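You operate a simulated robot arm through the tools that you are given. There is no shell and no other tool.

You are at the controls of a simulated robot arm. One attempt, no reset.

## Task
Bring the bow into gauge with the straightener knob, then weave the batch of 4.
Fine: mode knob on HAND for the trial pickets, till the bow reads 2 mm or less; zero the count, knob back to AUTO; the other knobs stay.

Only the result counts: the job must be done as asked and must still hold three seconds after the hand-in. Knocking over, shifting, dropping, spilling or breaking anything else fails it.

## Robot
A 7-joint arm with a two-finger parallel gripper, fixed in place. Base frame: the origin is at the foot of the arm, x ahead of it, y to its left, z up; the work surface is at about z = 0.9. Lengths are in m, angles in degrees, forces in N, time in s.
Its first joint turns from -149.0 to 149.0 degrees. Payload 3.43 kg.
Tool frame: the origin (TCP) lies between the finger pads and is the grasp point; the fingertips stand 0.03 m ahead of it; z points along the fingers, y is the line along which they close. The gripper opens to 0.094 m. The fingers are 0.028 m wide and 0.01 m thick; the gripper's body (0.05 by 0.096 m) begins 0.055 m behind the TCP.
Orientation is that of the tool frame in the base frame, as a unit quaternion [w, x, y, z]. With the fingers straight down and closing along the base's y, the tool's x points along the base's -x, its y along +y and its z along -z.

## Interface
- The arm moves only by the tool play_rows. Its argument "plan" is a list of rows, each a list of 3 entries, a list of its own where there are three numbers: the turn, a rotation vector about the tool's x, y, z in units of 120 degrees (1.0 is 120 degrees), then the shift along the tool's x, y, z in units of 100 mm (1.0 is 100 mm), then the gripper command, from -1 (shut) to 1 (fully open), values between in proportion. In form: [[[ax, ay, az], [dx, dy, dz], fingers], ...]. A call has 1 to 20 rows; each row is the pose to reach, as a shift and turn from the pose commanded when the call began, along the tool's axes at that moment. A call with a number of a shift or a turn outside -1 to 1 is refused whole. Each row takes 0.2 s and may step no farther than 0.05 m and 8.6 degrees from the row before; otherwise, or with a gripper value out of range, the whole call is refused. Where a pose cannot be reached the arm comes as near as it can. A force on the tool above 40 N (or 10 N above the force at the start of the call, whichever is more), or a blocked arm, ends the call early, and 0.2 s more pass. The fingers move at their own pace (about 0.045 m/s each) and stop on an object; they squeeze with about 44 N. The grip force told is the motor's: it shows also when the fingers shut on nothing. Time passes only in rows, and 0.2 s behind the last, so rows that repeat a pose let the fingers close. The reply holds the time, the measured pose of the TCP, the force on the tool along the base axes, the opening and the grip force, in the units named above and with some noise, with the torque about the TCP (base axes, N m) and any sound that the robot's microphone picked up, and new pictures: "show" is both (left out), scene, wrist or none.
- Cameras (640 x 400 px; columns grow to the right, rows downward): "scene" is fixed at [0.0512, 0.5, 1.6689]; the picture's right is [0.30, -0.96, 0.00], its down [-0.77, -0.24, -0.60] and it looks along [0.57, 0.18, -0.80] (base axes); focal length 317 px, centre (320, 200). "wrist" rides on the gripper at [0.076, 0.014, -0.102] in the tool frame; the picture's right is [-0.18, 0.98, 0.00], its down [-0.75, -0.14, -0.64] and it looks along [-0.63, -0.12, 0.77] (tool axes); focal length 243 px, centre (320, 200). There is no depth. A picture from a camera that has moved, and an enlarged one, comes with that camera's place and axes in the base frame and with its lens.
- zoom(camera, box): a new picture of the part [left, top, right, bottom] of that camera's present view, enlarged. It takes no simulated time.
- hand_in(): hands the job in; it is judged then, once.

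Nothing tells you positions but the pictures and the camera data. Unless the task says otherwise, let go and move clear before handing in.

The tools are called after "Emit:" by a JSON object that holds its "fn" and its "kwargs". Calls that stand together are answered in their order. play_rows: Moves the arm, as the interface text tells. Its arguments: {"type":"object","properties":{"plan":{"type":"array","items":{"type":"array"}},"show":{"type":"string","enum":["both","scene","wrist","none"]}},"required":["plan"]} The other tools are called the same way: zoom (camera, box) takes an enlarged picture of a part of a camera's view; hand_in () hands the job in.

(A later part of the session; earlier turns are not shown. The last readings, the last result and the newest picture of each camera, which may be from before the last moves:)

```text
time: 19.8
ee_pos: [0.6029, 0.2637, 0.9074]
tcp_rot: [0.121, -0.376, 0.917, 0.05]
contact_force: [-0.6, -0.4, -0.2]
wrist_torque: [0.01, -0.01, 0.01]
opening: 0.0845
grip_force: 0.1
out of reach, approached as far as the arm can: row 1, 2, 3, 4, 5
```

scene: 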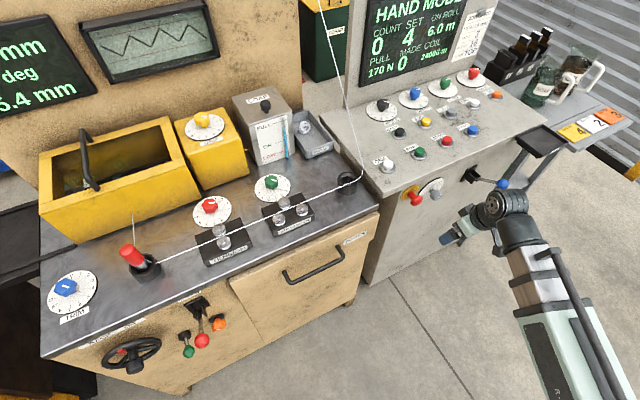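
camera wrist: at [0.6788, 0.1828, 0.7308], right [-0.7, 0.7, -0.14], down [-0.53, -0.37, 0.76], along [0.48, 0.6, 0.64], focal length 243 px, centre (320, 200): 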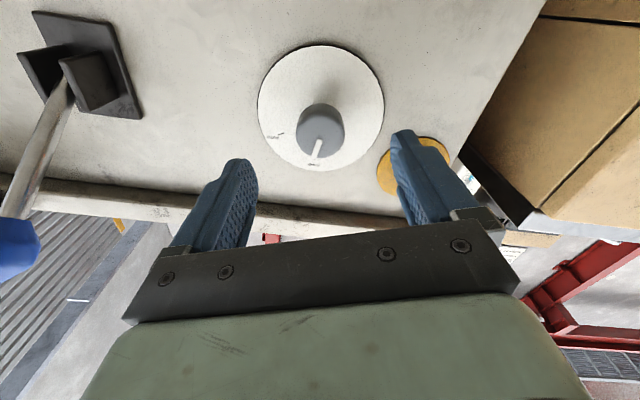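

The hand is nearly upright in front of the console. I'll raise it and shift left in front of the bench, staying clear of the wire.

Emit:
{"fn": "play_rows", "kwargs": {"plan": [[[0, 0, 0], [-0.09, 0.33, -0.32], 0.8], [[0, 0, 0], [-0.17, 0.66, -0.64], 0.8], [[0, 0, 0], [-0.26, 1, -0.97], 0.8]], "show": "none"}}

Emit:
{"fn": "play_rows", "kwargs": {"plan": [[[0, 0, 0], [-0.09, 0.33, -0.32], 0.8], [[0, 0, 0], [-0.17, 0.66, -0.64], 0.8], [[0, 0, 0], [-0.26, 1, -0.97], 0.8]], "show": "none"}}

Emit:
{"fn": "play_rows", "kwargs": {"plan": [[[0, 0, 0], [-0.2, 0.33, 0], 0.8], [[0, 0, 0], [-0.4, 0.66, 0], 0.8], [[0, 0, 0], [-0.6, 1, 0], 0.8]], "show": "both"}}

```text
time: 20.6
ee_pos: [0.5319, 0.3345, 1.0079]
tcp_rot: [0.121, -0.376, 0.917, 0.05]
contact_force: [-0.4, -0.3, 0.1]
wrist_torque: [-0.01, 0.02, -0.01]
opening: 0.0846
grip_force: 0.1
```

```text
time: 21.4
ee_pos: [0.4617, 0.4053, 1.108]
tcp_rot: [0.121, -0.376, 0.917, 0.05]
contact_force: [0.4, 0.8, -0.4]
wrist_torque: [0.01, 0.0, -0.02]
opening: 0.0846
grip_force: 0.0
```

```text
time: 22.2
ee_pos: [0.4332, 0.518, 1.1229]
tcp_rot: [0.12, -0.376, 0.917, 0.049]
contact_force: [-0.1, -0.9, -0.3]
wrist_torque: [0.03, 0.0, 0.0]
opening: 0.0845
grip_force: 0.1
camera wrist: at [0.3521, 0.4581, 1.2033], right [-0.56, 0.82, 0.05], down [0.5, 0.29, 0.82], along [0.66, 0.48, -0.58], focal length 243 px, centre (320, 200)
```

scene: 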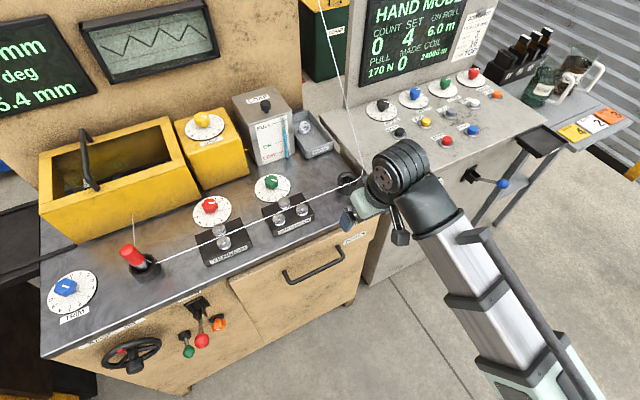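
wrist: 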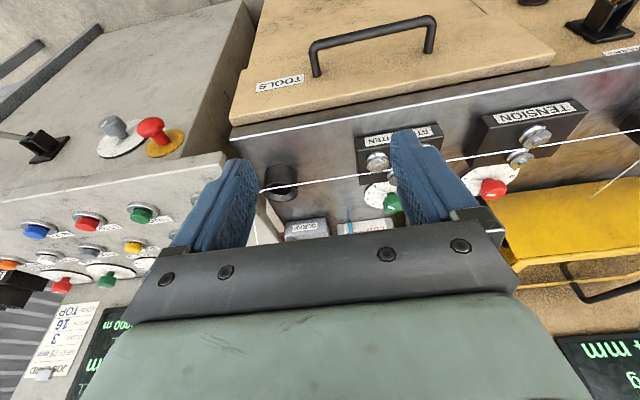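

I'm in front of the bench with a clear approach. Next I'll go over the wire toward the green straightener knob, staying high.

Emit:
{"fn": "play_rows", "kwargs": {"plan": [[[0, 0, 0], [-0.32, 0.33, 0.09], 0.8], [[0, 0, 0], [-0.64, 0.66, 0.17], 0.8], [[0, 0, 0], [-0.966, 1, 0.259], 0.8]], "show": "none"}}

Emit:
{"fn": "play_rows", "kwargs": {"plan": [[[0, 0, 0], [-0.48, 0, 0.13], 0.8], [[0, 0, 0], [-0.96, 0, 0.26], 0.8]], "show": "both"}}

```text
time: 23.0
ee_pos: [0.4351, 0.6595, 1.1237]
tcp_rot: [0.12, -0.376, 0.918, 0.049]
contact_force: [0.1, 0.1, 0.2]
wrist_torque: [0.0, 0.01, 0.0]
opening: 0.0843
grip_force: 0.1
```

```text
time: 23.6
ee_pos: [0.5058, 0.7302, 1.1228]
tcp_rot: [0.122, -0.376, 0.917, 0.05]
contact_force: [-0.7, -0.9, 0.1]
wrist_torque: [0.0, -0.01, 0.0]
opening: 0.0847
grip_force: 0.0
camera wrist: at [0.4247, 0.6699, 1.2031], right [-0.56, 0.82, 0.05], down [0.5, 0.29, 0.82], along [0.66, 0.48, -0.58], focal length 243 px, centre (320, 200)
```

scene: 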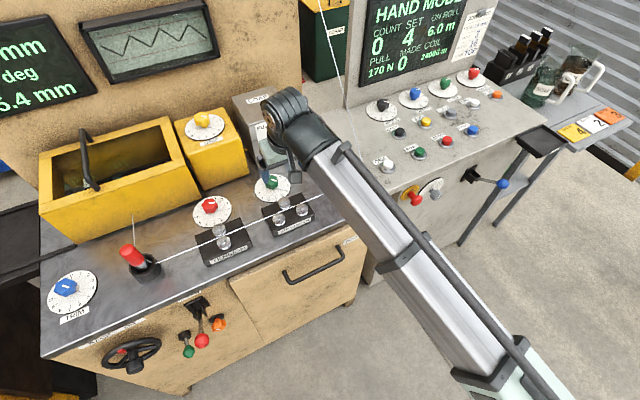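
wrist: 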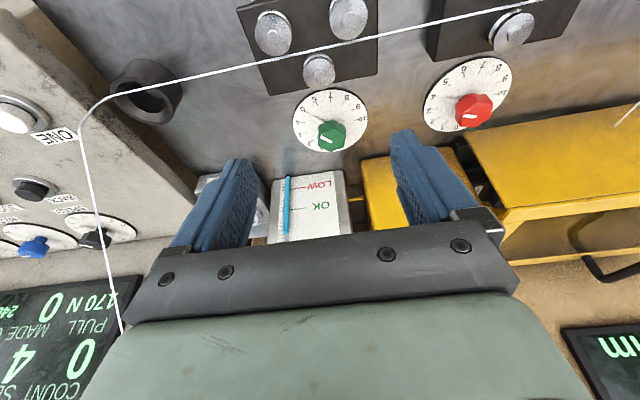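

The green knob is right ahead and below. I'll zoom to fix its position with the calibrated camera model.

Emit:
{"fn": "zoom", "kwargs": {"camera": "wrist", "box": [270, 60, 430, 180]}}

```text
3.33 times, centred on (350, 120) of wrist
camera zoom: at [0.4247, 0.6699, 1.2031], right [-0.56, 0.82, 0.05], down [0.5, 0.29, 0.82], along [0.66, 0.48, -0.58], focal length 809 px, centre (220, 467)
```

zoom: 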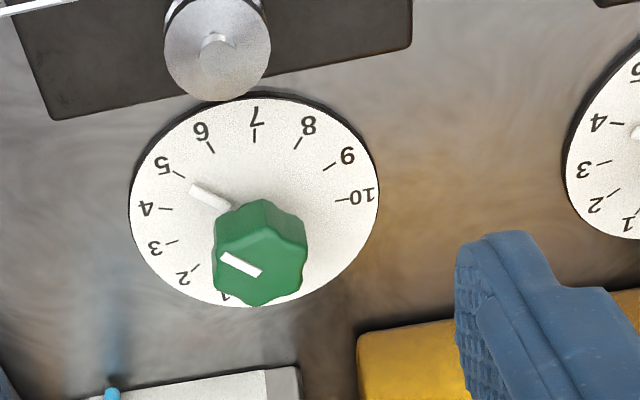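

The knob is at about (0.591, 0.820), with its top at 0.945 and the dial at 0.905. I'll move to a hover above it in two steps.

Emit:
{"fn": "play_rows", "kwargs": {"plan": [[[0, 0, 0], [-0.24, 0.01, 0.3], 0.8], [[0, 0, 0], [-0.48, 0.02, 0.61], 0.8], [[0, 0, 0], [-0.715, 0.029, 0.914], 0.8]], "show": "none"}}

Emit:
{"fn": "play_rows", "kwargs": {"plan": [[[-0.0158, 0, -0.0586], [-0.12, 0.005, 0.15], 0.8], [[-0.0316, 0, -0.1172], [-0.238, 0.01, 0.304], 0.8], [[-0.0474, 0, -0.1758], [-0.238, 0.01, 0.304], 0.8], [[-0.0632, 0, -0.2344], [-0.238, 0.01, 0.304], 0.8], [[-0.079, 0, -0.293], [-0.238, 0.01, 0.304], 0.8], [[-0.0949, 0, -0.3517], [-0.238, 0.01, 0.304], 0.8], [[-0.1107, 0, -0.4103], [-0.238, 0.01, 0.304], 0.8]], "show": "both"}}

```text
time: 24.4
ee_pos: [0.5691, 0.7968, 1.0531]
tcp_rot: [0.121, -0.377, 0.917, 0.049]
contact_force: [0.5, -0.5, 1.0]
wrist_torque: [0.01, -0.05, -0.01]
opening: 0.0846
grip_force: 0.1
```

```text
time: 26.0
ee_pos: [0.5897, 0.8194, 1.0318]
tcp_rot: [-0.088, 0.735, -0.665, -0.098]
contact_force: [0.3, 0.3, 0.6]
wrist_torque: [-0.01, 0.0, 0.0]
opening: 0.0847
grip_force: 0.0
camera wrist: at [0.5854, 0.7183, 1.1106], right [-1.0, 0.08, 0.05], down [0.08, 0.57, 0.82], along [0.03, 0.82, -0.58], focal length 243 px, centre (320, 200)
```

scene: 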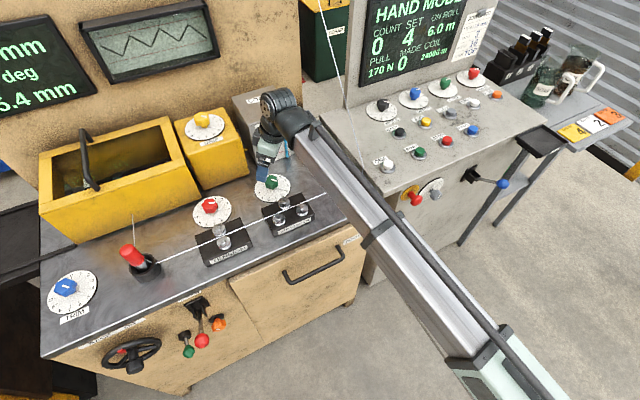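
wrist: 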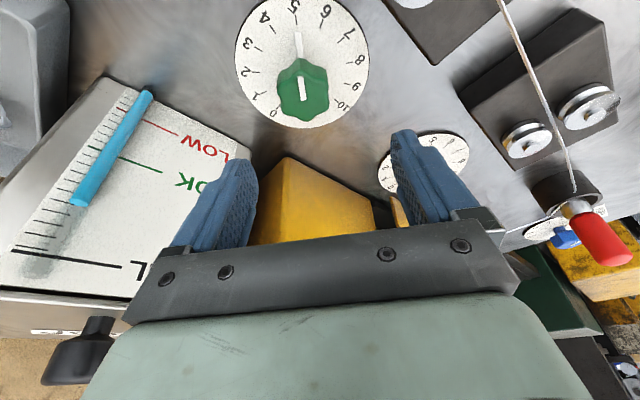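

The yaw is reachable here. I'll check alignment over the knob.

Emit:
{"fn": "zoom", "kwargs": {"camera": "wrist", "box": [220, 0, 400, 140]}}

```text
2.86 times, centred on (310, 70) of wrist
camera zoom: at [0.5854, 0.7183, 1.1106], right [-1.0, 0.08, 0.05], down [0.08, 0.57, 0.82], along [0.03, 0.82, -0.58], focal length 693 px, centre (349, 571)
```

zoom: 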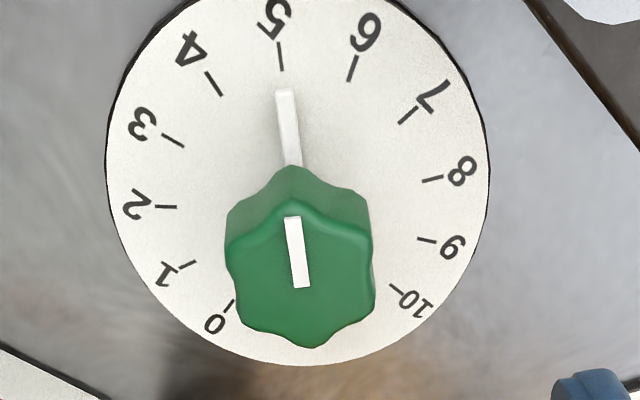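

The knob is at about (0.596, 0.819), so I'll descend with a small sideways correction and close on it.

Emit:
{"fn": "play_rows", "kwargs": {"plan": [[[0, 0, 0], [0.08, -0.06, 0.28], 0.8], [[0, 0, 0], [0.155, -0.06, 0.56], 0.8], [[0, 0, 0], [0.23, -0.06, 0.83], 0.8]], "show": "both"}}

```text
time: 26.8
ee_pos: [0.5966, 0.8186, 0.9433]
tcp_rot: [-0.087, 0.734, -0.666, -0.097]
contact_force: [-1.3, 0.3, -0.8]
wrist_torque: [-0.03, -0.02, 0.04]
opening: 0.0846
grip_force: 0.1
camera wrist: at [0.5915, 0.718, 1.0245], right [-1.0, 0.08, 0.05], down [0.09, 0.57, 0.82], along [0.04, 0.82, -0.58], focal length 243 px, centre (320, 200)
```

scene: 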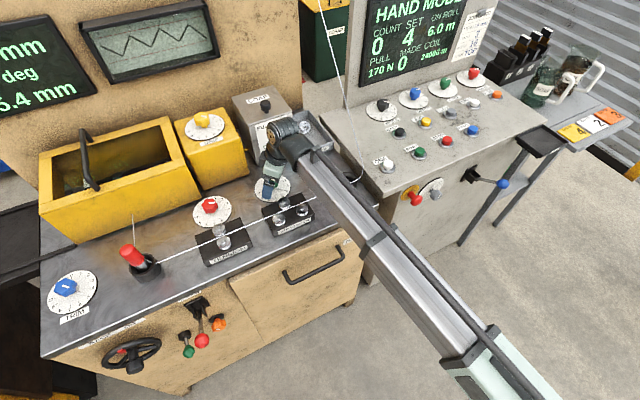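
wrist: 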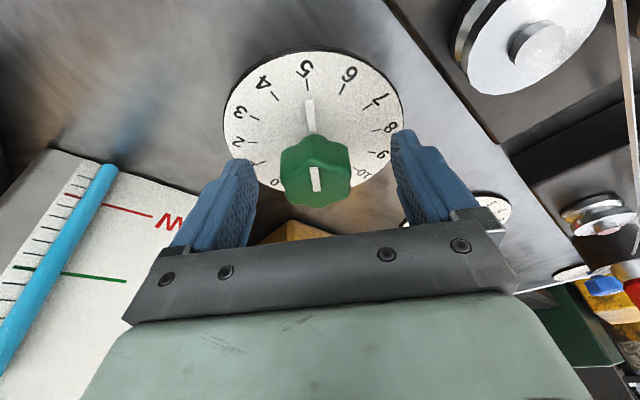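

The knob sits between the fingers. I'll close on it.

Emit:
{"fn": "play_rows", "kwargs": {"plan": [[[0, 0, 0], [0, 0, 0], -1], [[0, 0, 0], [0, 0, 0], -1], [[0, 0, 0], [0, 0, 0], -1], [[0, 0, 0], [0, 0, 0], -1], [[0, 0, 0], [0, 0, 0], -1]], "show": "wrist"}}

```text
time: 28.0
ee_pos: [0.5965, 0.8201, 0.945]
tcp_rot: [-0.089, 0.735, -0.666, -0.097]
contact_force: [18.7, 1.8, -0.3]
wrist_torque: [0.04, -0.48, -0.11]
opening: 0.0395
grip_force: 45.3
camera wrist: at [0.5933, 0.7182, 1.0247], right [-1.0, 0.08, 0.05], down [0.08, 0.57, 0.82], along [0.04, 0.82, -0.58], focal length 243 px, centre (320, 200)
```

wrist: 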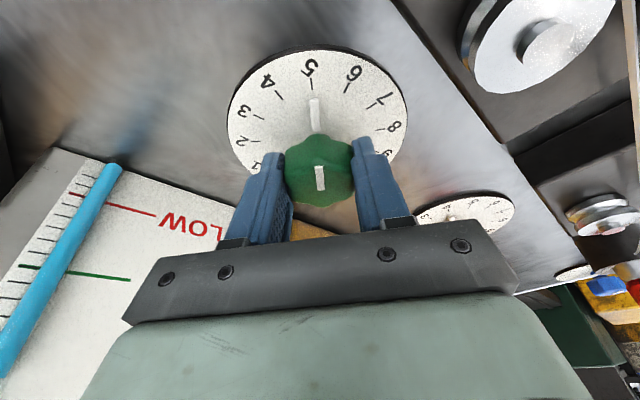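

I have the knob gripped, but 19 N of side force shows the hand is slightly off-centre. I'll nudge it to relieve that before turning.

Emit:
{"fn": "play_rows", "kwargs": {"plan": [[[0, 0, 0], [0, -0.01, 0], -1], [[0, 0, 0], [0, -0.02, 0], -1]], "show": "none"}}

```text
time: 28.6
ee_pos: [0.5981, 0.8176, 0.9445]
tcp_rot: [-0.088, 0.734, -0.666, -0.098]
contact_force: [15.2, -1.4, 3.7]
wrist_torque: [0.01, -0.81, -0.02]
opening: 0.0391
grip_force: 45.3
```

Emit:
{"fn": "play_rows", "kwargs": {"plan": [[[0, 0, 0], [0, -0.02, 0], -1], [[0, 0, 0], [0, -0.04, 0], -1]], "show": "none"}}

```text
time: 29.2
ee_pos: [0.5985, 0.8181, 0.9448]
tcp_rot: [-0.086, 0.735, -0.665, -0.1]
contact_force: [-11.8, -11.5, 2.8]
wrist_torque: [0.27, 0.2, 0.11]
opening: 0.039
grip_force: 45.0
```

The force changed sign, so the true centre is about 2 mm back. I'll correct that and turn the first 30° clockwise.

Emit:
{"fn": "play_rows", "kwargs": {"plan": [[[0, 0, 0], [0, 0.018, 0], -1], [[0.0163, 0, 0.0603], [0, 0.018, 0], -1], [[0.0326, 0, 0.1207], [0, 0.018, 0], -1], [[0.0488, 0, 0.181], [0, 0.018, 0], -1], [[0.0651, 0, 0.2414], [0, 0.018, 0], -1]], "show": "wrist"}}

```text
time: 30.4
ee_pos: [0.5952, 0.8204, 0.9445]
tcp_rot: [0.106, -0.538, 0.833, 0.073]
contact_force: [-37.4, -9.4, -3.2]
wrist_torque: [0.44, 0.51, 0.24]
opening: 0.0395
grip_force: 44.9
camera wrist: at [0.5423, 0.7347, 1.0252], right [-0.82, 0.57, 0.05], down [0.37, 0.45, 0.81], along [0.44, 0.69, -0.58], focal length 243 px, centre (320, 200)
```

wrist: 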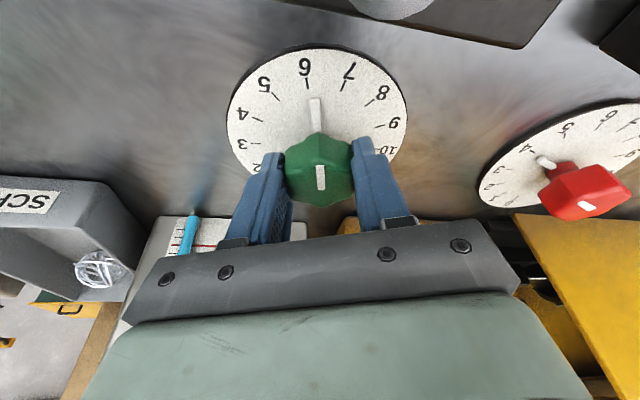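

The knob is turning with the hand and now points just past 6, but the side force has grown to 37 N. I'll shift to relieve it and turn a little further.

Emit:
{"fn": "play_rows", "kwargs": {"plan": [[[0, 0, 0], [0.014, 0.02, 0], -1], [[0, 0, 0], [0.027, 0.04, 0], -1], [[0.0163, 0, 0.0603], [0.027, 0.04, 0], -1]], "show": "none"}}

```text
time: 31.2
ee_pos: [0.5959, 0.8201, 0.9441]
tcp_rot: [0.115, -0.481, 0.867, 0.065]
contact_force: [-14.5, 6.1, 6.5]
wrist_torque: [-0.89, 1.08, 0.08]
opening: 0.0389
grip_force: 44.9
```

Emit:
{"fn": "play_rows", "kwargs": {"plan": [[[0, 0, 0], [0, 0.02, 0], -1], [[0.0163, 0, 0.0603], [0, 0.02, 0], -1], [[0.0326, 0, 0.1207], [0, 0.02, 0], -1]], "show": "wrist"}}

```text
time: 32.0
ee_pos: [0.5949, 0.8203, 0.9451]
tcp_rot: [0.124, -0.364, 0.922, 0.05]
contact_force: [-1.2, 11.3, 13.5]
wrist_torque: [-0.2, 0.24, 0.1]
opening: 0.0393
grip_force: 45.2
camera wrist: at [0.5113, 0.763, 1.0245], right [-0.54, 0.84, 0.05], down [0.5, 0.28, 0.82], along [0.67, 0.47, -0.57], focal length 243 px, centre (320, 200)
```

wrist: 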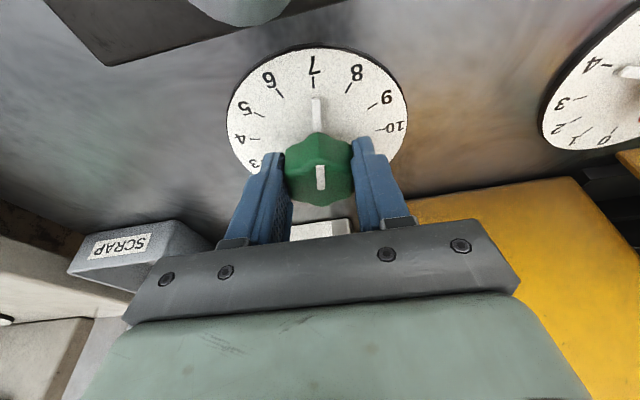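

The pointer is at about 7 and the forces are low. I'll continue clockwise toward 8.

Emit:
{"fn": "play_rows", "kwargs": {"plan": [[[0, 0, 0], [0, 0.012, -0.01], -1], [[0.0163, 0, 0.0603], [0, 0.012, -0.01], -1], [[0.0326, 0, 0.1207], [0, 0.012, -0.01], -1]], "show": "none"}}

```text
time: 32.8
ee_pos: [0.5944, 0.8228, 0.9439]
tcp_rot: [0.129, -0.241, 0.961, 0.032]
contact_force: [12.9, 15.2, 8.7]
wrist_torque: [0.15, -0.65, 0.06]
opening: 0.0391
grip_force: 45.0
```

Emit:
{"fn": "play_rows", "kwargs": {"plan": [[[0, 0, 0], [-0.02, 0.01, -0.005], -1], [[0.013, 0, 0.0483], [-0.02, 0.01, -0.005], -1], [[0.026, 0, 0.0966], [-0.02, 0.01, -0.005], -1], [[0.038, 0, 0.1408], [-0.02, 0.01, -0.005], -1]], "show": "both"}}

```text
time: 33.8
ee_pos: [0.5935, 0.8241, 0.9437]
tcp_rot: [0.13, -0.091, 0.987, 0.013]
contact_force: [2.8, 9.9, -1.7]
wrist_torque: [0.6, -0.69, 0.05]
opening: 0.0393
grip_force: 44.6
camera wrist: at [0.4924, 0.819, 1.025], right [-0.01, 1.0, 0.05], down [0.58, -0.04, 0.81], along [0.82, 0.03, -0.58], focal length 243 px, centre (320, 200)
```

scene: 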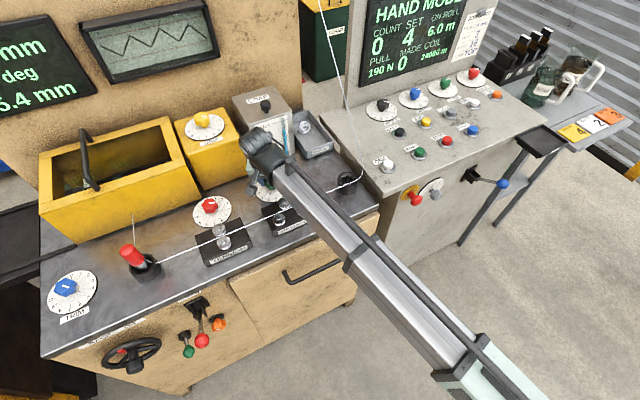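
wrist: 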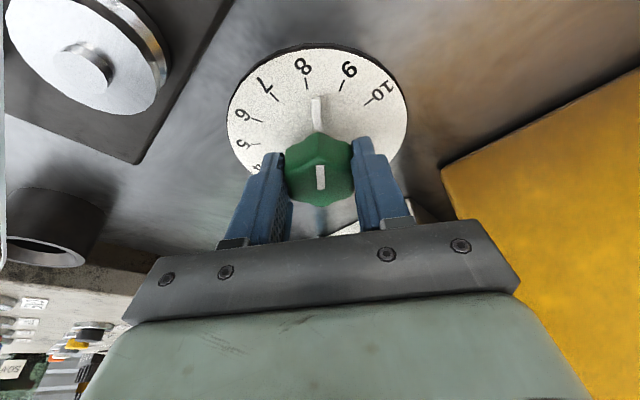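

The pointer is around 8, and PULL now reads 190 N. I'll zoom to confirm.

Emit:
{"fn": "zoom", "kwargs": {"camera": "wrist", "box": [220, 30, 420, 200]}}

Emit:
{"fn": "zoom", "kwargs": {"camera": "scene", "box": [200, 100, 400, 230]}}

```text
2.35 times, centred on (320, 115) of wrist
camera zoom: at [0.4924, 0.819, 1.025], right [-0.01, 1.0, 0.05], down [0.58, -0.04, 0.81], along [0.82, 0.03, -0.58], focal length 571 px, centre (320, 400)
```

zoom: 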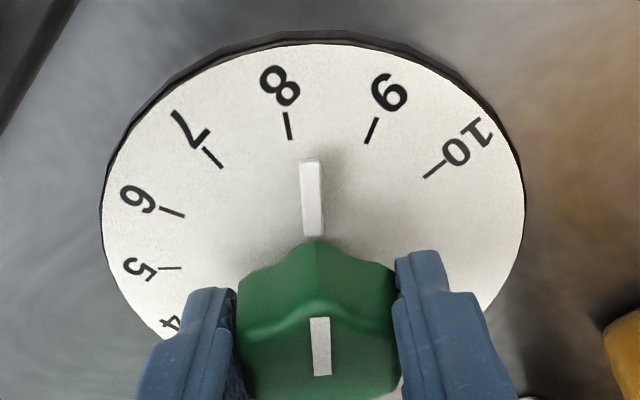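

```text
3.08 times, centred on (300, 165) of scene
camera zoom: at [0.0512, 0.5, 1.6689], right [0.3, -0.96, 0.0], down [-0.77, -0.24, -0.6], along [0.57, 0.18, -0.8], focal length 977 px, centre (382, 308)
```

zoom: 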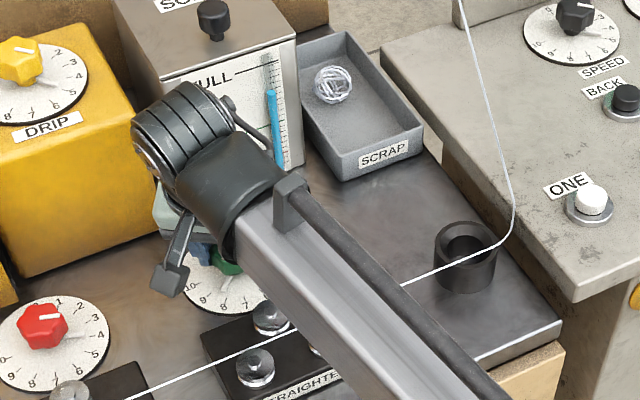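

The knob reads about 8.2, which is well inside the target band. I'll release it and lift clear.

Emit:
{"fn": "play_rows", "kwargs": {"plan": [[[0, 0, 0], [0, 0, 0], 0], [[0, 0, 0], [0, 0, 0], 0.5], [[0, 0, 0], [0, 0, 0], 0.8], [[0, 0, 0], [0, 0, 0], 0.8], [[0, 0, 0], [0, 0, -0.4], 0.8], [[0, 0, 0], [0, 0, -0.8], 0.8]], "show": "both"}}

```text
time: 35.2
ee_pos: [0.5732, 0.8192, 1.0232]
tcp_rot: [0.13, -0.093, 0.987, 0.013]
contact_force: [-0.4, 0.7, 0.7]
wrist_torque: [0.03, -0.01, -0.02]
opening: 0.0847
grip_force: 0.1
camera wrist: at [0.4725, 0.8148, 1.103], right [-0.01, 1.0, 0.05], down [0.58, -0.03, 0.82], along [0.82, 0.03, -0.58], focal length 243 px, centre (320, 200)
```

scene: 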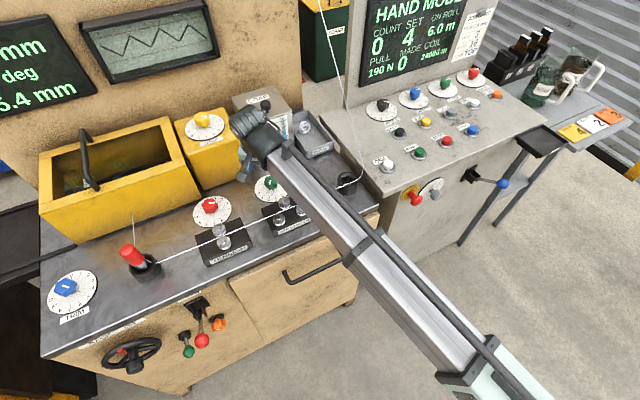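
wrist: 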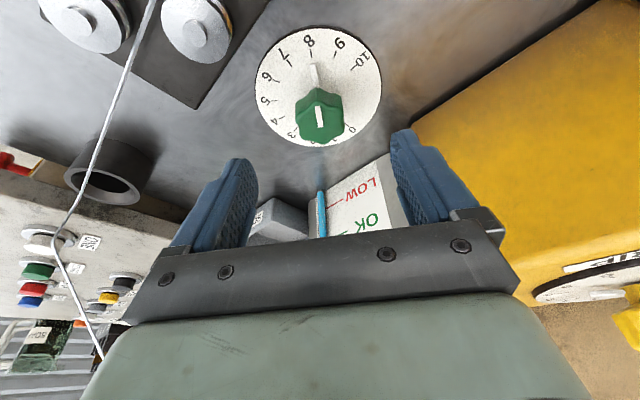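

The knob stayed put and is released. Next I'll press ONE for a trial picket, so I'll raise, turn to face the benches and back away around the wire with the fingers closed.

Emit:
{"fn": "play_rows", "kwargs": {"plan": [[[0, 0, 0], [-0.1, 0, -0.37], -0.5], [[-0.0148, 0, -0.0547], [-0.208, 0, -0.772], -1], [[-0.0295, 0, -0.1094], [-0.208, 0, -0.772], -1], [[-0.0443, 0, -0.1641], [-0.208, 0, -0.772], -1], [[-0.059, 0, -0.2188], [-0.208, 0, -0.772], -1], [[-0.0738, 0, -0.2735], [-0.208, 0, -0.772], -1]], "show": "none"}}

Emit:
{"fn": "play_rows", "kwargs": {"plan": [[[0, 0, 0], [0.48, 0, -0.13], -1], [[0, 0, 0], [0.966, 0, -0.259], -1]], "show": "scene"}}

```text
time: 36.6
ee_pos: [0.5743, 0.8196, 1.1034]
tcp_rot: [0.121, -0.378, 0.917, 0.05]
contact_force: [0.3, -0.1, -0.2]
wrist_torque: [0.01, 0.03, 0.02]
opening: 0.0
grip_force: 32.8
```

```text
refused: row 2 steps farther than a row can; nothing moved
```

Emit:
{"fn": "play_rows", "kwargs": {"plan": [[[0, 0, 0], [0.32, 0, -0.087], -1], [[0, 0, 0], [0.64, 0, -0.173], -1], [[0, 0, 0], [0.966, 0, -0.259], -1]], "show": "scene"}}

Emit:
{"fn": "play_rows", "kwargs": {"plan": [[[0, 0, 0], [0.32, -0.33, -0.087], -1], [[0, 0, 0], [0.64, -0.67, -0.173], -1], [[0, 0, 0], [0.966, -1, -0.259], -1]], "show": "none"}}

Emit:
{"fn": "play_rows", "kwargs": {"plan": [[[0, 0, 0], [0, -0.34, 0], -1], [[0, 0, 0], [0, -0.67, 0], -1], [[0, 0, 0], [0, -1, 0], -1]], "show": "both"}}

```text
time: 37.4
ee_pos: [0.5032, 0.7481, 1.103]
tcp_rot: [0.121, -0.377, 0.917, 0.05]
contact_force: [-0.3, 0.1, -0.4]
wrist_torque: [-0.01, 0.0, 0.01]
opening: 0.0
grip_force: 33.2
```

scene: 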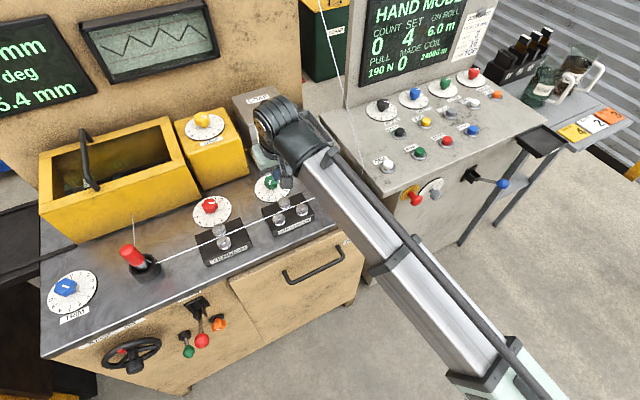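

```text
time: 38.2
ee_pos: [0.4998, 0.6073, 1.1018]
tcp_rot: [0.121, -0.377, 0.917, 0.05]
contact_force: [0.8, 0.6, -0.3]
wrist_torque: [-0.04, 0.0, 0.0]
opening: 0.0003
grip_force: 32.9
```

```text
time: 39.0
ee_pos: [0.5717, 0.5362, 1.1028]
tcp_rot: [0.121, -0.378, 0.917, 0.05]
contact_force: [0.2, 0.1, 0.3]
wrist_torque: [0.01, -0.03, 0.01]
opening: 0.0
grip_force: 33.1
camera wrist: at [0.4903, 0.4767, 1.1823], right [-0.57, 0.82, 0.05], down [0.5, 0.29, 0.82], along [0.66, 0.48, -0.58], focal length 243 px, centre (320, 200)
```

scene: 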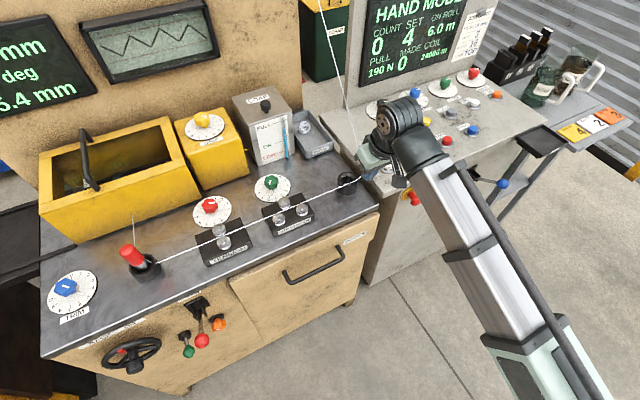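
wrist: 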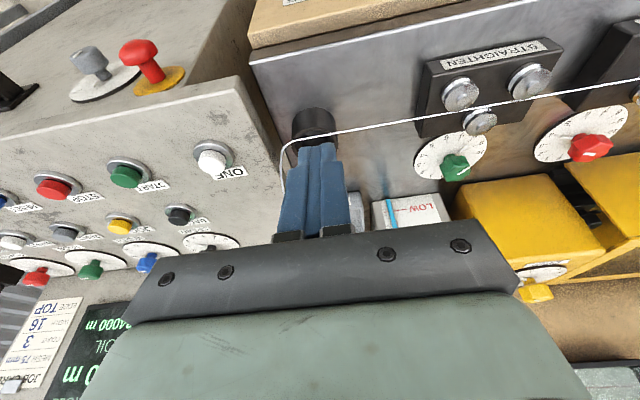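

I'm in front of the gap between bench and console, and the buttons show well in the wrist view. I'll zoom to refine the ONE position and check the straightener reading again.

Emit:
{"fn": "zoom", "kwargs": {"camera": "wrist", "box": [0, 100, 320, 300]}}

Emit:
{"fn": "zoom", "kwargs": {"camera": "scene", "box": [235, 155, 315, 225]}}

```text
2.00 times, centred on (160, 200) of wrist
camera zoom: at [0.4903, 0.4767, 1.1823], right [-0.57, 0.82, 0.05], down [0.5, 0.29, 0.82], along [0.66, 0.48, -0.58], focal length 485 px, centre (640, 200)
```

zoom: 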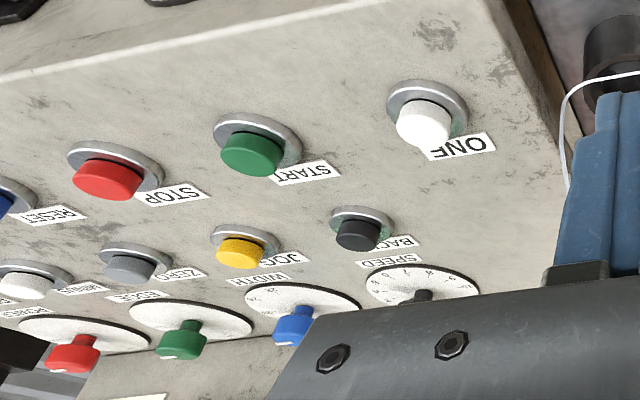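

```text
5.71 times, centred on (275, 190) of scene
camera zoom: at [0.0512, 0.5, 1.6689], right [0.3, -0.96, 0.0], down [-0.77, -0.24, -0.6], along [0.57, 0.18, -0.8], focal length 1814 px, centre (577, 257)
```

zoom: 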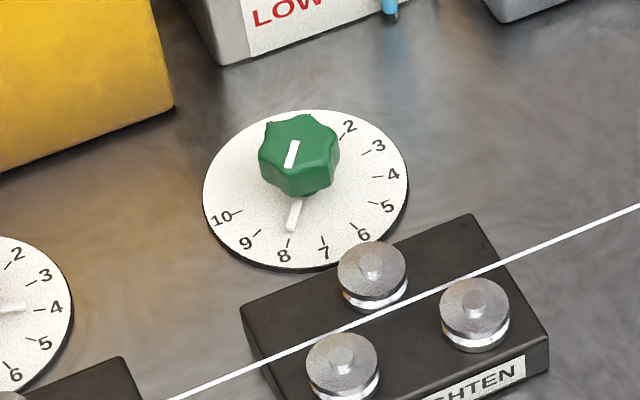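

The straightener reads 8 and the ONE button top is at (0.738, 0.499, 0.970). I'll move to a hover above it.

Emit:
{"fn": "play_rows", "kwargs": {"plan": [[[0, 0, 0], [0, -0.34, 0], -1], [[0, 0, 0], [0, -0.67, 0], -1], [[0, 0, 0], [0, -1, 0], -1]], "show": "none"}}

Emit:
{"fn": "play_rows", "kwargs": {"plan": [[[0, 0, 0], [-0.23, -0.15, 0.28], -1], [[0, 0, 0], [-0.46, -0.29, 0.56], -1], [[0, 0, 0], [-0.695, -0.44, 0.84], -1]], "show": "both"}}

```text
time: 39.8
ee_pos: [0.6422, 0.4653, 1.1018]
tcp_rot: [0.121, -0.377, 0.917, 0.05]
contact_force: [-0.3, 0.1, 0.0]
wrist_torque: [0.01, 0.05, -0.02]
opening: 0.0
grip_force: 33.8
```

```text
time: 40.6
ee_pos: [0.7346, 0.4955, 1.0387]
tcp_rot: [0.122, -0.377, 0.917, 0.049]
contact_force: [-0.2, -0.4, 0.8]
wrist_torque: [0.03, 0.02, -0.02]
opening: 0.0001
grip_force: 33.1
camera wrist: at [0.6542, 0.4357, 1.1184], right [-0.56, 0.82, 0.05], down [0.5, 0.29, 0.82], along [0.66, 0.48, -0.58], focal length 243 px, centre (320, 200)
```

scene: 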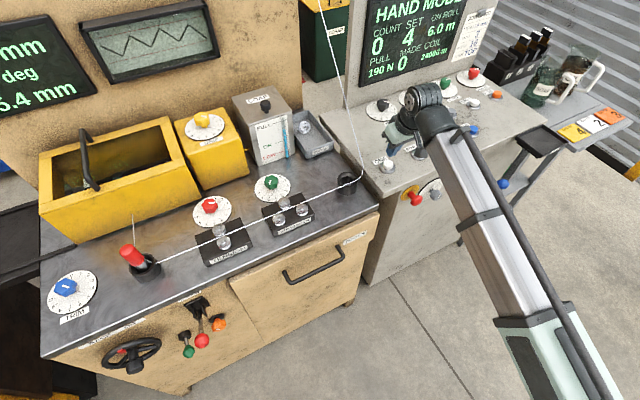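
wrist: 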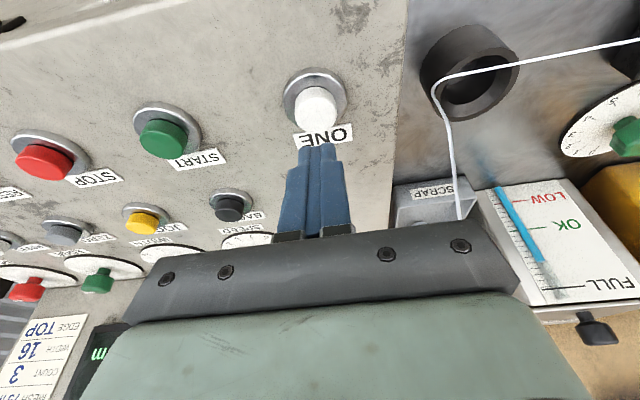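

The tip is well aligned over the ONE button. I'll press it once and come back up.

Emit:
{"fn": "play_rows", "kwargs": {"plan": [[[0, 0, 0], [0.065, 0, 0.241], -1], [[0, 0, 0], [0.088, 0, 0.328], -1], [[0, 0, 0], [0.099, 0, 0.367], -1], [[0, 0, 0], [0.109, 0, 0.406], -1], [[0, 0, 0], [0.117, 0, 0.434], -1], [[0, 0, 0], [0.065, 0, 0.241], -1], [[0, 0, 0], [0, 0, 0], -1]], "show": "both"}}

```text
time: 42.2
ee_pos: [0.7343, 0.4952, 1.0405]
tcp_rot: [0.12, -0.376, 0.917, 0.05]
contact_force: [-0.9, -0.5, -0.5]
wrist_torque: [0.0, -0.01, 0.02]
opening: 0.0
grip_force: 33.3
heard: click
camera wrist: at [0.6543, 0.4363, 1.1199], right [-0.56, 0.82, 0.05], down [0.5, 0.29, 0.82], along [0.66, 0.48, -0.58], focal length 243 px, centre (320, 200)
```

scene: 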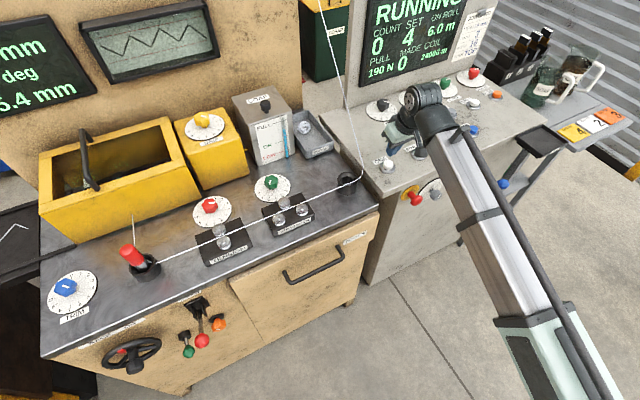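
wrist: 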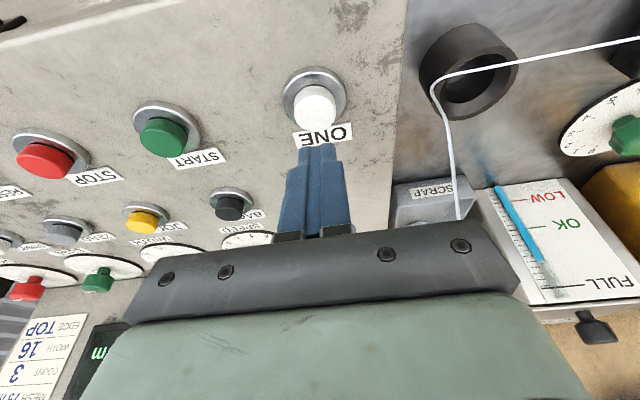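

A click was heard and the machine is RUNNING a picket. I'll wait for it to finish.

Emit:
{"fn": "play_rows", "kwargs": {"plan": [[[0, 0, 0], [0, 0, 0], -1], [[0, 0, 0], [0, 0, 0], -1], [[0, 0, 0], [0, 0, 0], -1], [[0, 0, 0], [0, 0, 0], -1], [[0, 0, 0], [0, 0, 0], -1], [[0, 0, 0], [0, 0, 0], -1], [[0, 0, 0], [0, 0, 0], -1], [[0, 0, 0], [0, 0, 0], -1], [[0, 0, 0], [0, 0, 0], -1], [[0, 0, 0], [0, 0, 0], -1]], "show": "scene"}}

```text
time: 44.4
ee_pos: [0.7355, 0.4945, 1.0399]
tcp_rot: [0.121, -0.376, 0.917, 0.049]
contact_force: [-0.6, 0.1, -0.7]
wrist_torque: [-0.02, 0.01, 0.02]
opening: 0.0
grip_force: 32.7
```

scene: 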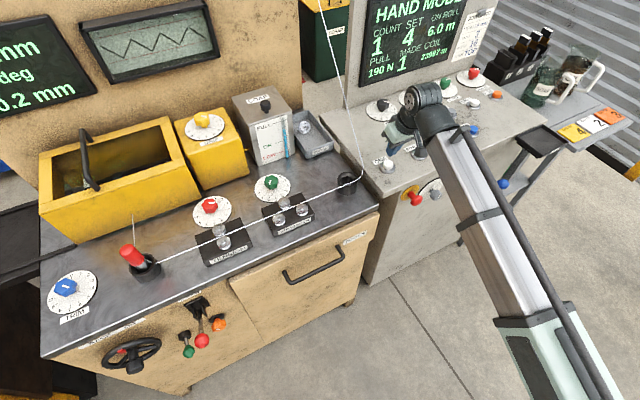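

Emit:
{"fn": "zoom", "kwargs": {"camera": "scene", "box": [0, 0, 140, 120]}}

Emit:
{"fn": "zoom", "kwargs": {"camera": "scene", "box": [350, 0, 500, 90]}}

Emit:
{"fn": "zoom", "kwargs": {"camera": "wrist", "box": [0, 120, 280, 300]}}

```text
3.33 times, centred on (70, 60) of scene
camera zoom: at [0.0512, 0.5, 1.6689], right [0.3, -0.96, 0.0], down [-0.77, -0.24, -0.6], along [0.57, 0.18, -0.8], focal length 1058 px, centre (1153, 667)
```

zoom: 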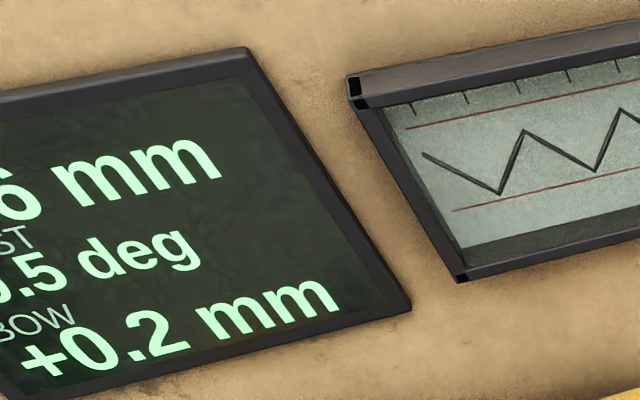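

```text
4.27 times, centred on (425, 45) of scene
camera zoom: at [0.0512, 0.5, 1.6689], right [0.3, -0.96, 0.0], down [-0.77, -0.24, -0.6], along [0.57, 0.18, -0.8], focal length 1354 px, centre (-128, 861)
```

zoom: 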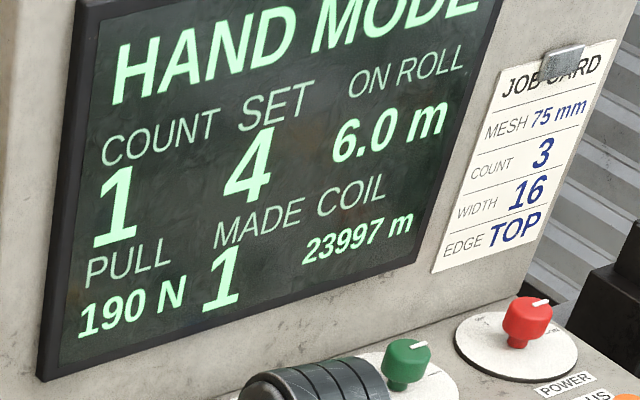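

```text
2.22 times, centred on (140, 210) of wrist
camera zoom: at [0.6543, 0.4362, 1.12], right [-0.56, 0.82, 0.05], down [0.5, 0.29, 0.82], along [0.66, 0.48, -0.58], focal length 539 px, centre (720, 178)
```

zoom: 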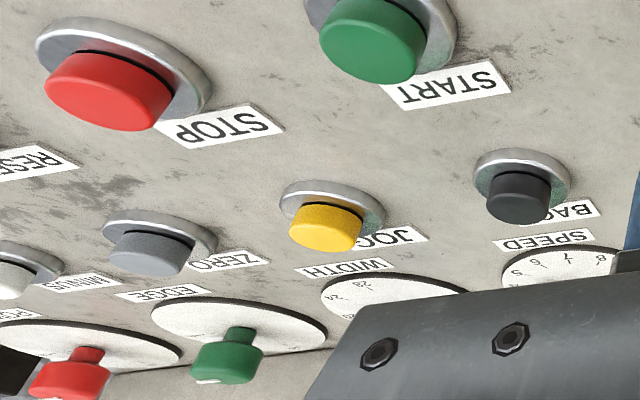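

Bow now reads +0.2 mm, with COUNT and MADE both at 1. Next is the grey ZERO button at about (1.046, 0.337, 0.97), which is far out and will need a tilted hand. I'll raise and shift that way.

Emit:
{"fn": "play_rows", "kwargs": {"plan": [[[0, 0, 0], [-0.08, -0.3, -0.28], -1], [[0, 0, 0], [-0.14, -0.65, -0.54], -1], [[0, 0, 0], [-0.208, -1, -0.772], -1]], "show": "none"}}

Emit:
{"fn": "play_rows", "kwargs": {"plan": [[[0.0181, 0, 0.067], [0, -0.33, 0], -1], [[0.0362, 0, 0.134], [0, -0.66, 0], -1], [[0.0543, 0, 0.2011], [0, -1, 0], -1]], "show": "both"}}

```text
time: 45.2
ee_pos: [0.8066, 0.4236, 1.1187]
tcp_rot: [0.121, -0.377, 0.917, 0.051]
contact_force: [-0.6, -0.5, 0.5]
wrist_torque: [-0.01, -0.02, 0.0]
opening: 0.0
grip_force: 32.7
```

```text
time: 46.0
ee_pos: [0.8775, 0.3532, 1.1198]
tcp_rot: [0.129, -0.168, 0.977, 0.022]
contact_force: [0.1, 0.4, -0.2]
wrist_torque: [0.02, -0.01, -0.01]
opening: 0.0
grip_force: 33.1
camera wrist: at [0.7779, 0.3342, 1.1998], right [-0.16, 0.99, 0.05], down [0.58, 0.05, 0.82], along [0.8, 0.16, -0.58], focal length 243 px, centre (320, 200)
```

scene: 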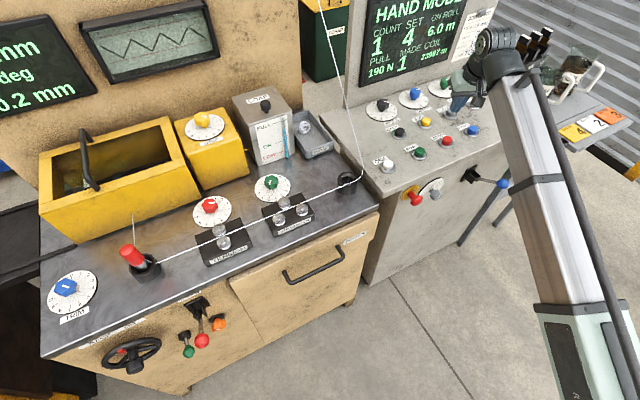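
wrist: 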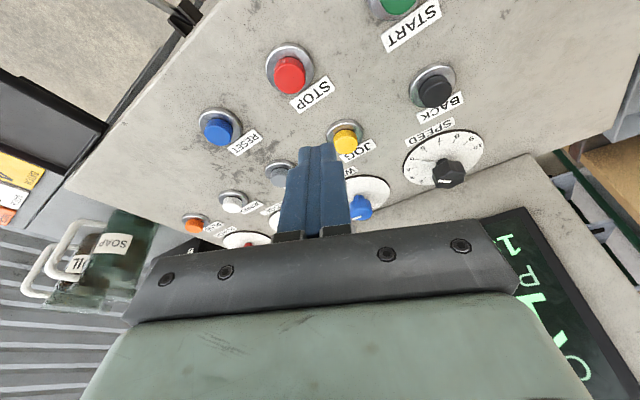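

ZERO is partly hidden behind the closed fingers. I'll zoom to locate it.

Emit:
{"fn": "zoom", "kwargs": {"camera": "wrist", "box": [170, 90, 410, 240]}}

Emit:
{"fn": "zoom", "kwargs": {"camera": "scene", "box": [380, 60, 500, 160]}}

```text
2.67 times, centred on (290, 165) of wrist
camera zoom: at [0.7779, 0.3342, 1.1998], right [-0.16, 0.99, 0.05], down [0.58, 0.05, 0.82], along [0.8, 0.16, -0.58], focal length 647 px, centre (400, 293)
```

zoom: 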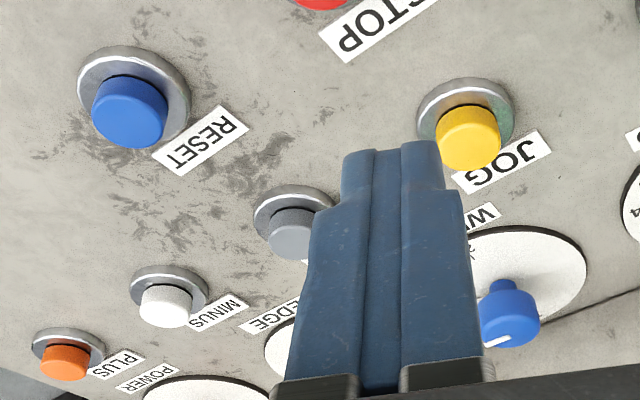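

```text
4.00 times, centred on (440, 110) of scene
camera zoom: at [0.0512, 0.5, 1.6689], right [0.3, -0.96, 0.0], down [-0.77, -0.24, -0.6], along [0.57, 0.18, -0.8], focal length 1270 px, centre (-160, 560)
```

zoom: 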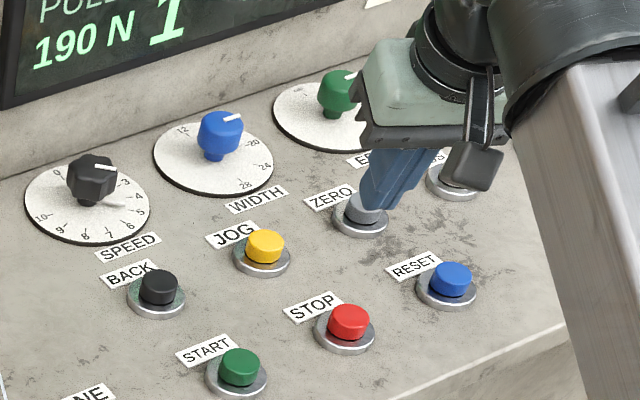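

I'll lean the hand out to 30° and move closer to ZERO.

Emit:
{"fn": "play_rows", "kwargs": {"plan": [[[0, -0.042, 0], [-0.24, -0.125, 0.168], -1], [[0, -0.084, 0], [-0.48, -0.25, 0.336], -1], [[0, -0.125, 0], [-0.715, -0.375, 0.503], -1]], "show": "both"}}

```text
time: 46.8
ee_pos: [0.9667, 0.3468, 1.0897]
tcp_rot: [0.256, -0.165, 0.951, 0.044]
contact_force: [-0.9, 0.2, 0.1]
wrist_torque: [0.0, -0.02, -0.01]
opening: 0.0
grip_force: 33.1
camera wrist: at [0.8516, 0.3204, 1.1407], right [-0.18, 0.98, 0.09], down [0.36, -0.02, 0.93], along [0.92, 0.2, -0.35], focal length 243 px, centre (320, 200)
```

scene: 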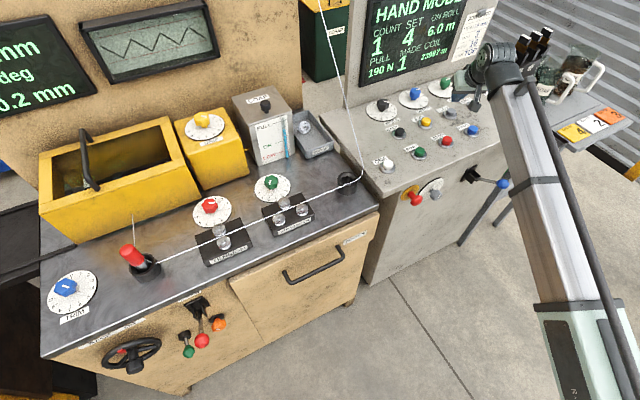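
wrist: 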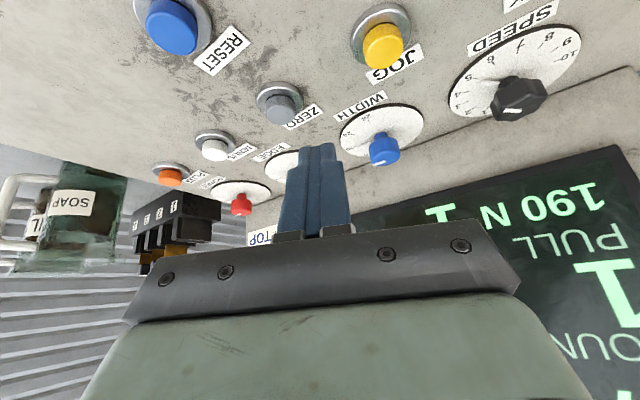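

Emit:
{"fn": "zoom", "kwargs": {"camera": "wrist", "box": [200, 50, 400, 170]}}

```text
3.20 times, centred on (300, 110) of wrist
camera zoom: at [0.8516, 0.3204, 1.1407], right [-0.18, 0.98, 0.09], down [0.36, -0.02, 0.93], along [0.92, 0.2, -0.35], focal length 776 px, centre (384, 488)
```

zoom: 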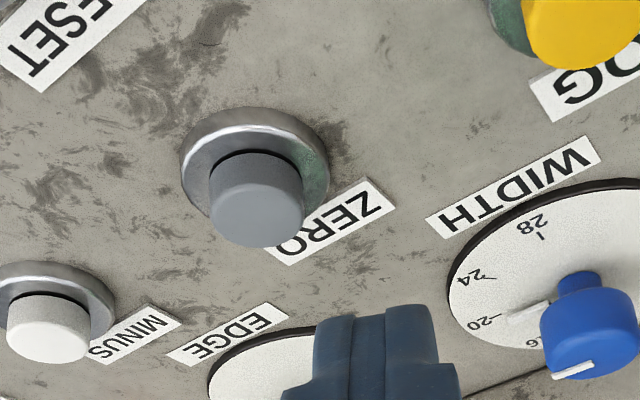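

ZERO's top is at about (1.052, 0.334, 0.97). I'll move to a close hover over it.

Emit:
{"fn": "play_rows", "kwargs": {"plan": [[[0, 0, 0], [-0.108, -0.135, 0.293], -1], [[0, 0, 0], [-0.215, -0.27, 0.585], -1], [[0, 0, 0], [-0.323, -0.404, 0.878], -1]], "show": "both"}}

```text
time: 47.6
ee_pos: [1.0492, 0.3316, 1.0293]
tcp_rot: [0.256, -0.165, 0.952, 0.044]
contact_force: [0.2, -0.5, 0.4]
wrist_torque: [0.02, -0.02, 0.01]
opening: 0.0
grip_force: 33.0
camera wrist: at [0.9332, 0.306, 1.082], right [-0.18, 0.98, 0.09], down [0.36, -0.02, 0.93], along [0.92, 0.2, -0.35], focal length 243 px, centre (320, 200)
```

scene: 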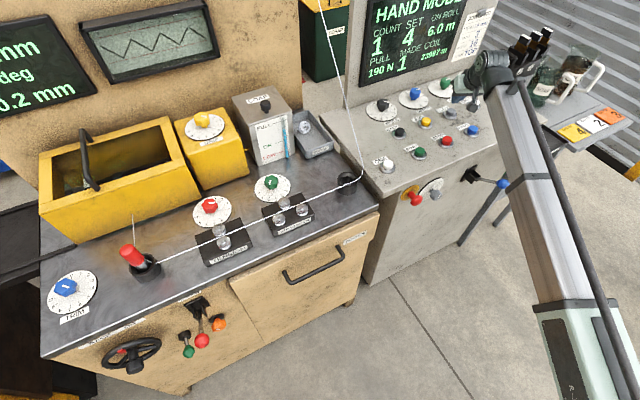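
wrist: 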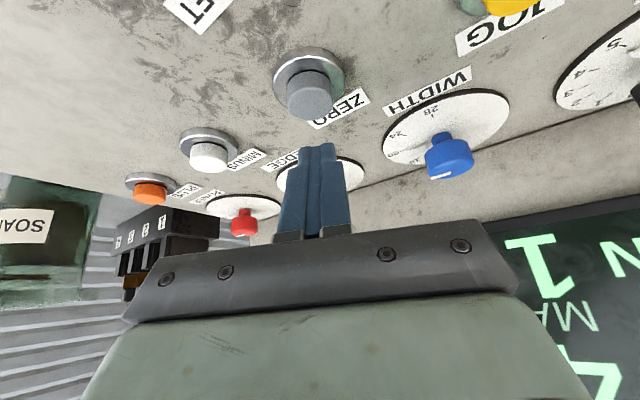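

The fingertip is centred over ZERO. I'll press it once.

Emit:
{"fn": "play_rows", "kwargs": {"plan": [[[0, 0, 0], [0.075, 0, 0.13], -1], [[0, 0, 0], [0.125, 0, 0.216], -1], [[0, 0, 0], [0.145, 0, 0.251], -1], [[0, 0, 0], [0.165, 0, 0.286], -1], [[0, 0, 0], [0.181, 0, 0.311], -1], [[0, 0, 0], [0.125, 0, 0.216], -1], [[0, 0, 0], [0, 0, 0], -1]], "show": "scene"}}

```text
time: 49.2
ee_pos: [1.0485, 0.3318, 1.0281]
tcp_rot: [0.254, -0.166, 0.952, 0.044]
contact_force: [-0.7, 0.0, -0.1]
wrist_torque: [0.0, 0.01, -0.06]
opening: 0.0
grip_force: 33.3
heard: click
```

scene: 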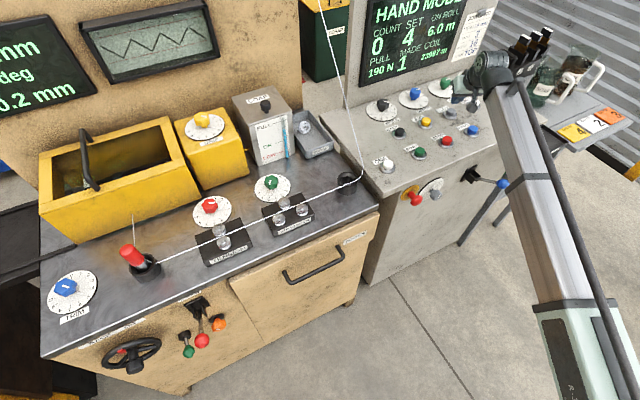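

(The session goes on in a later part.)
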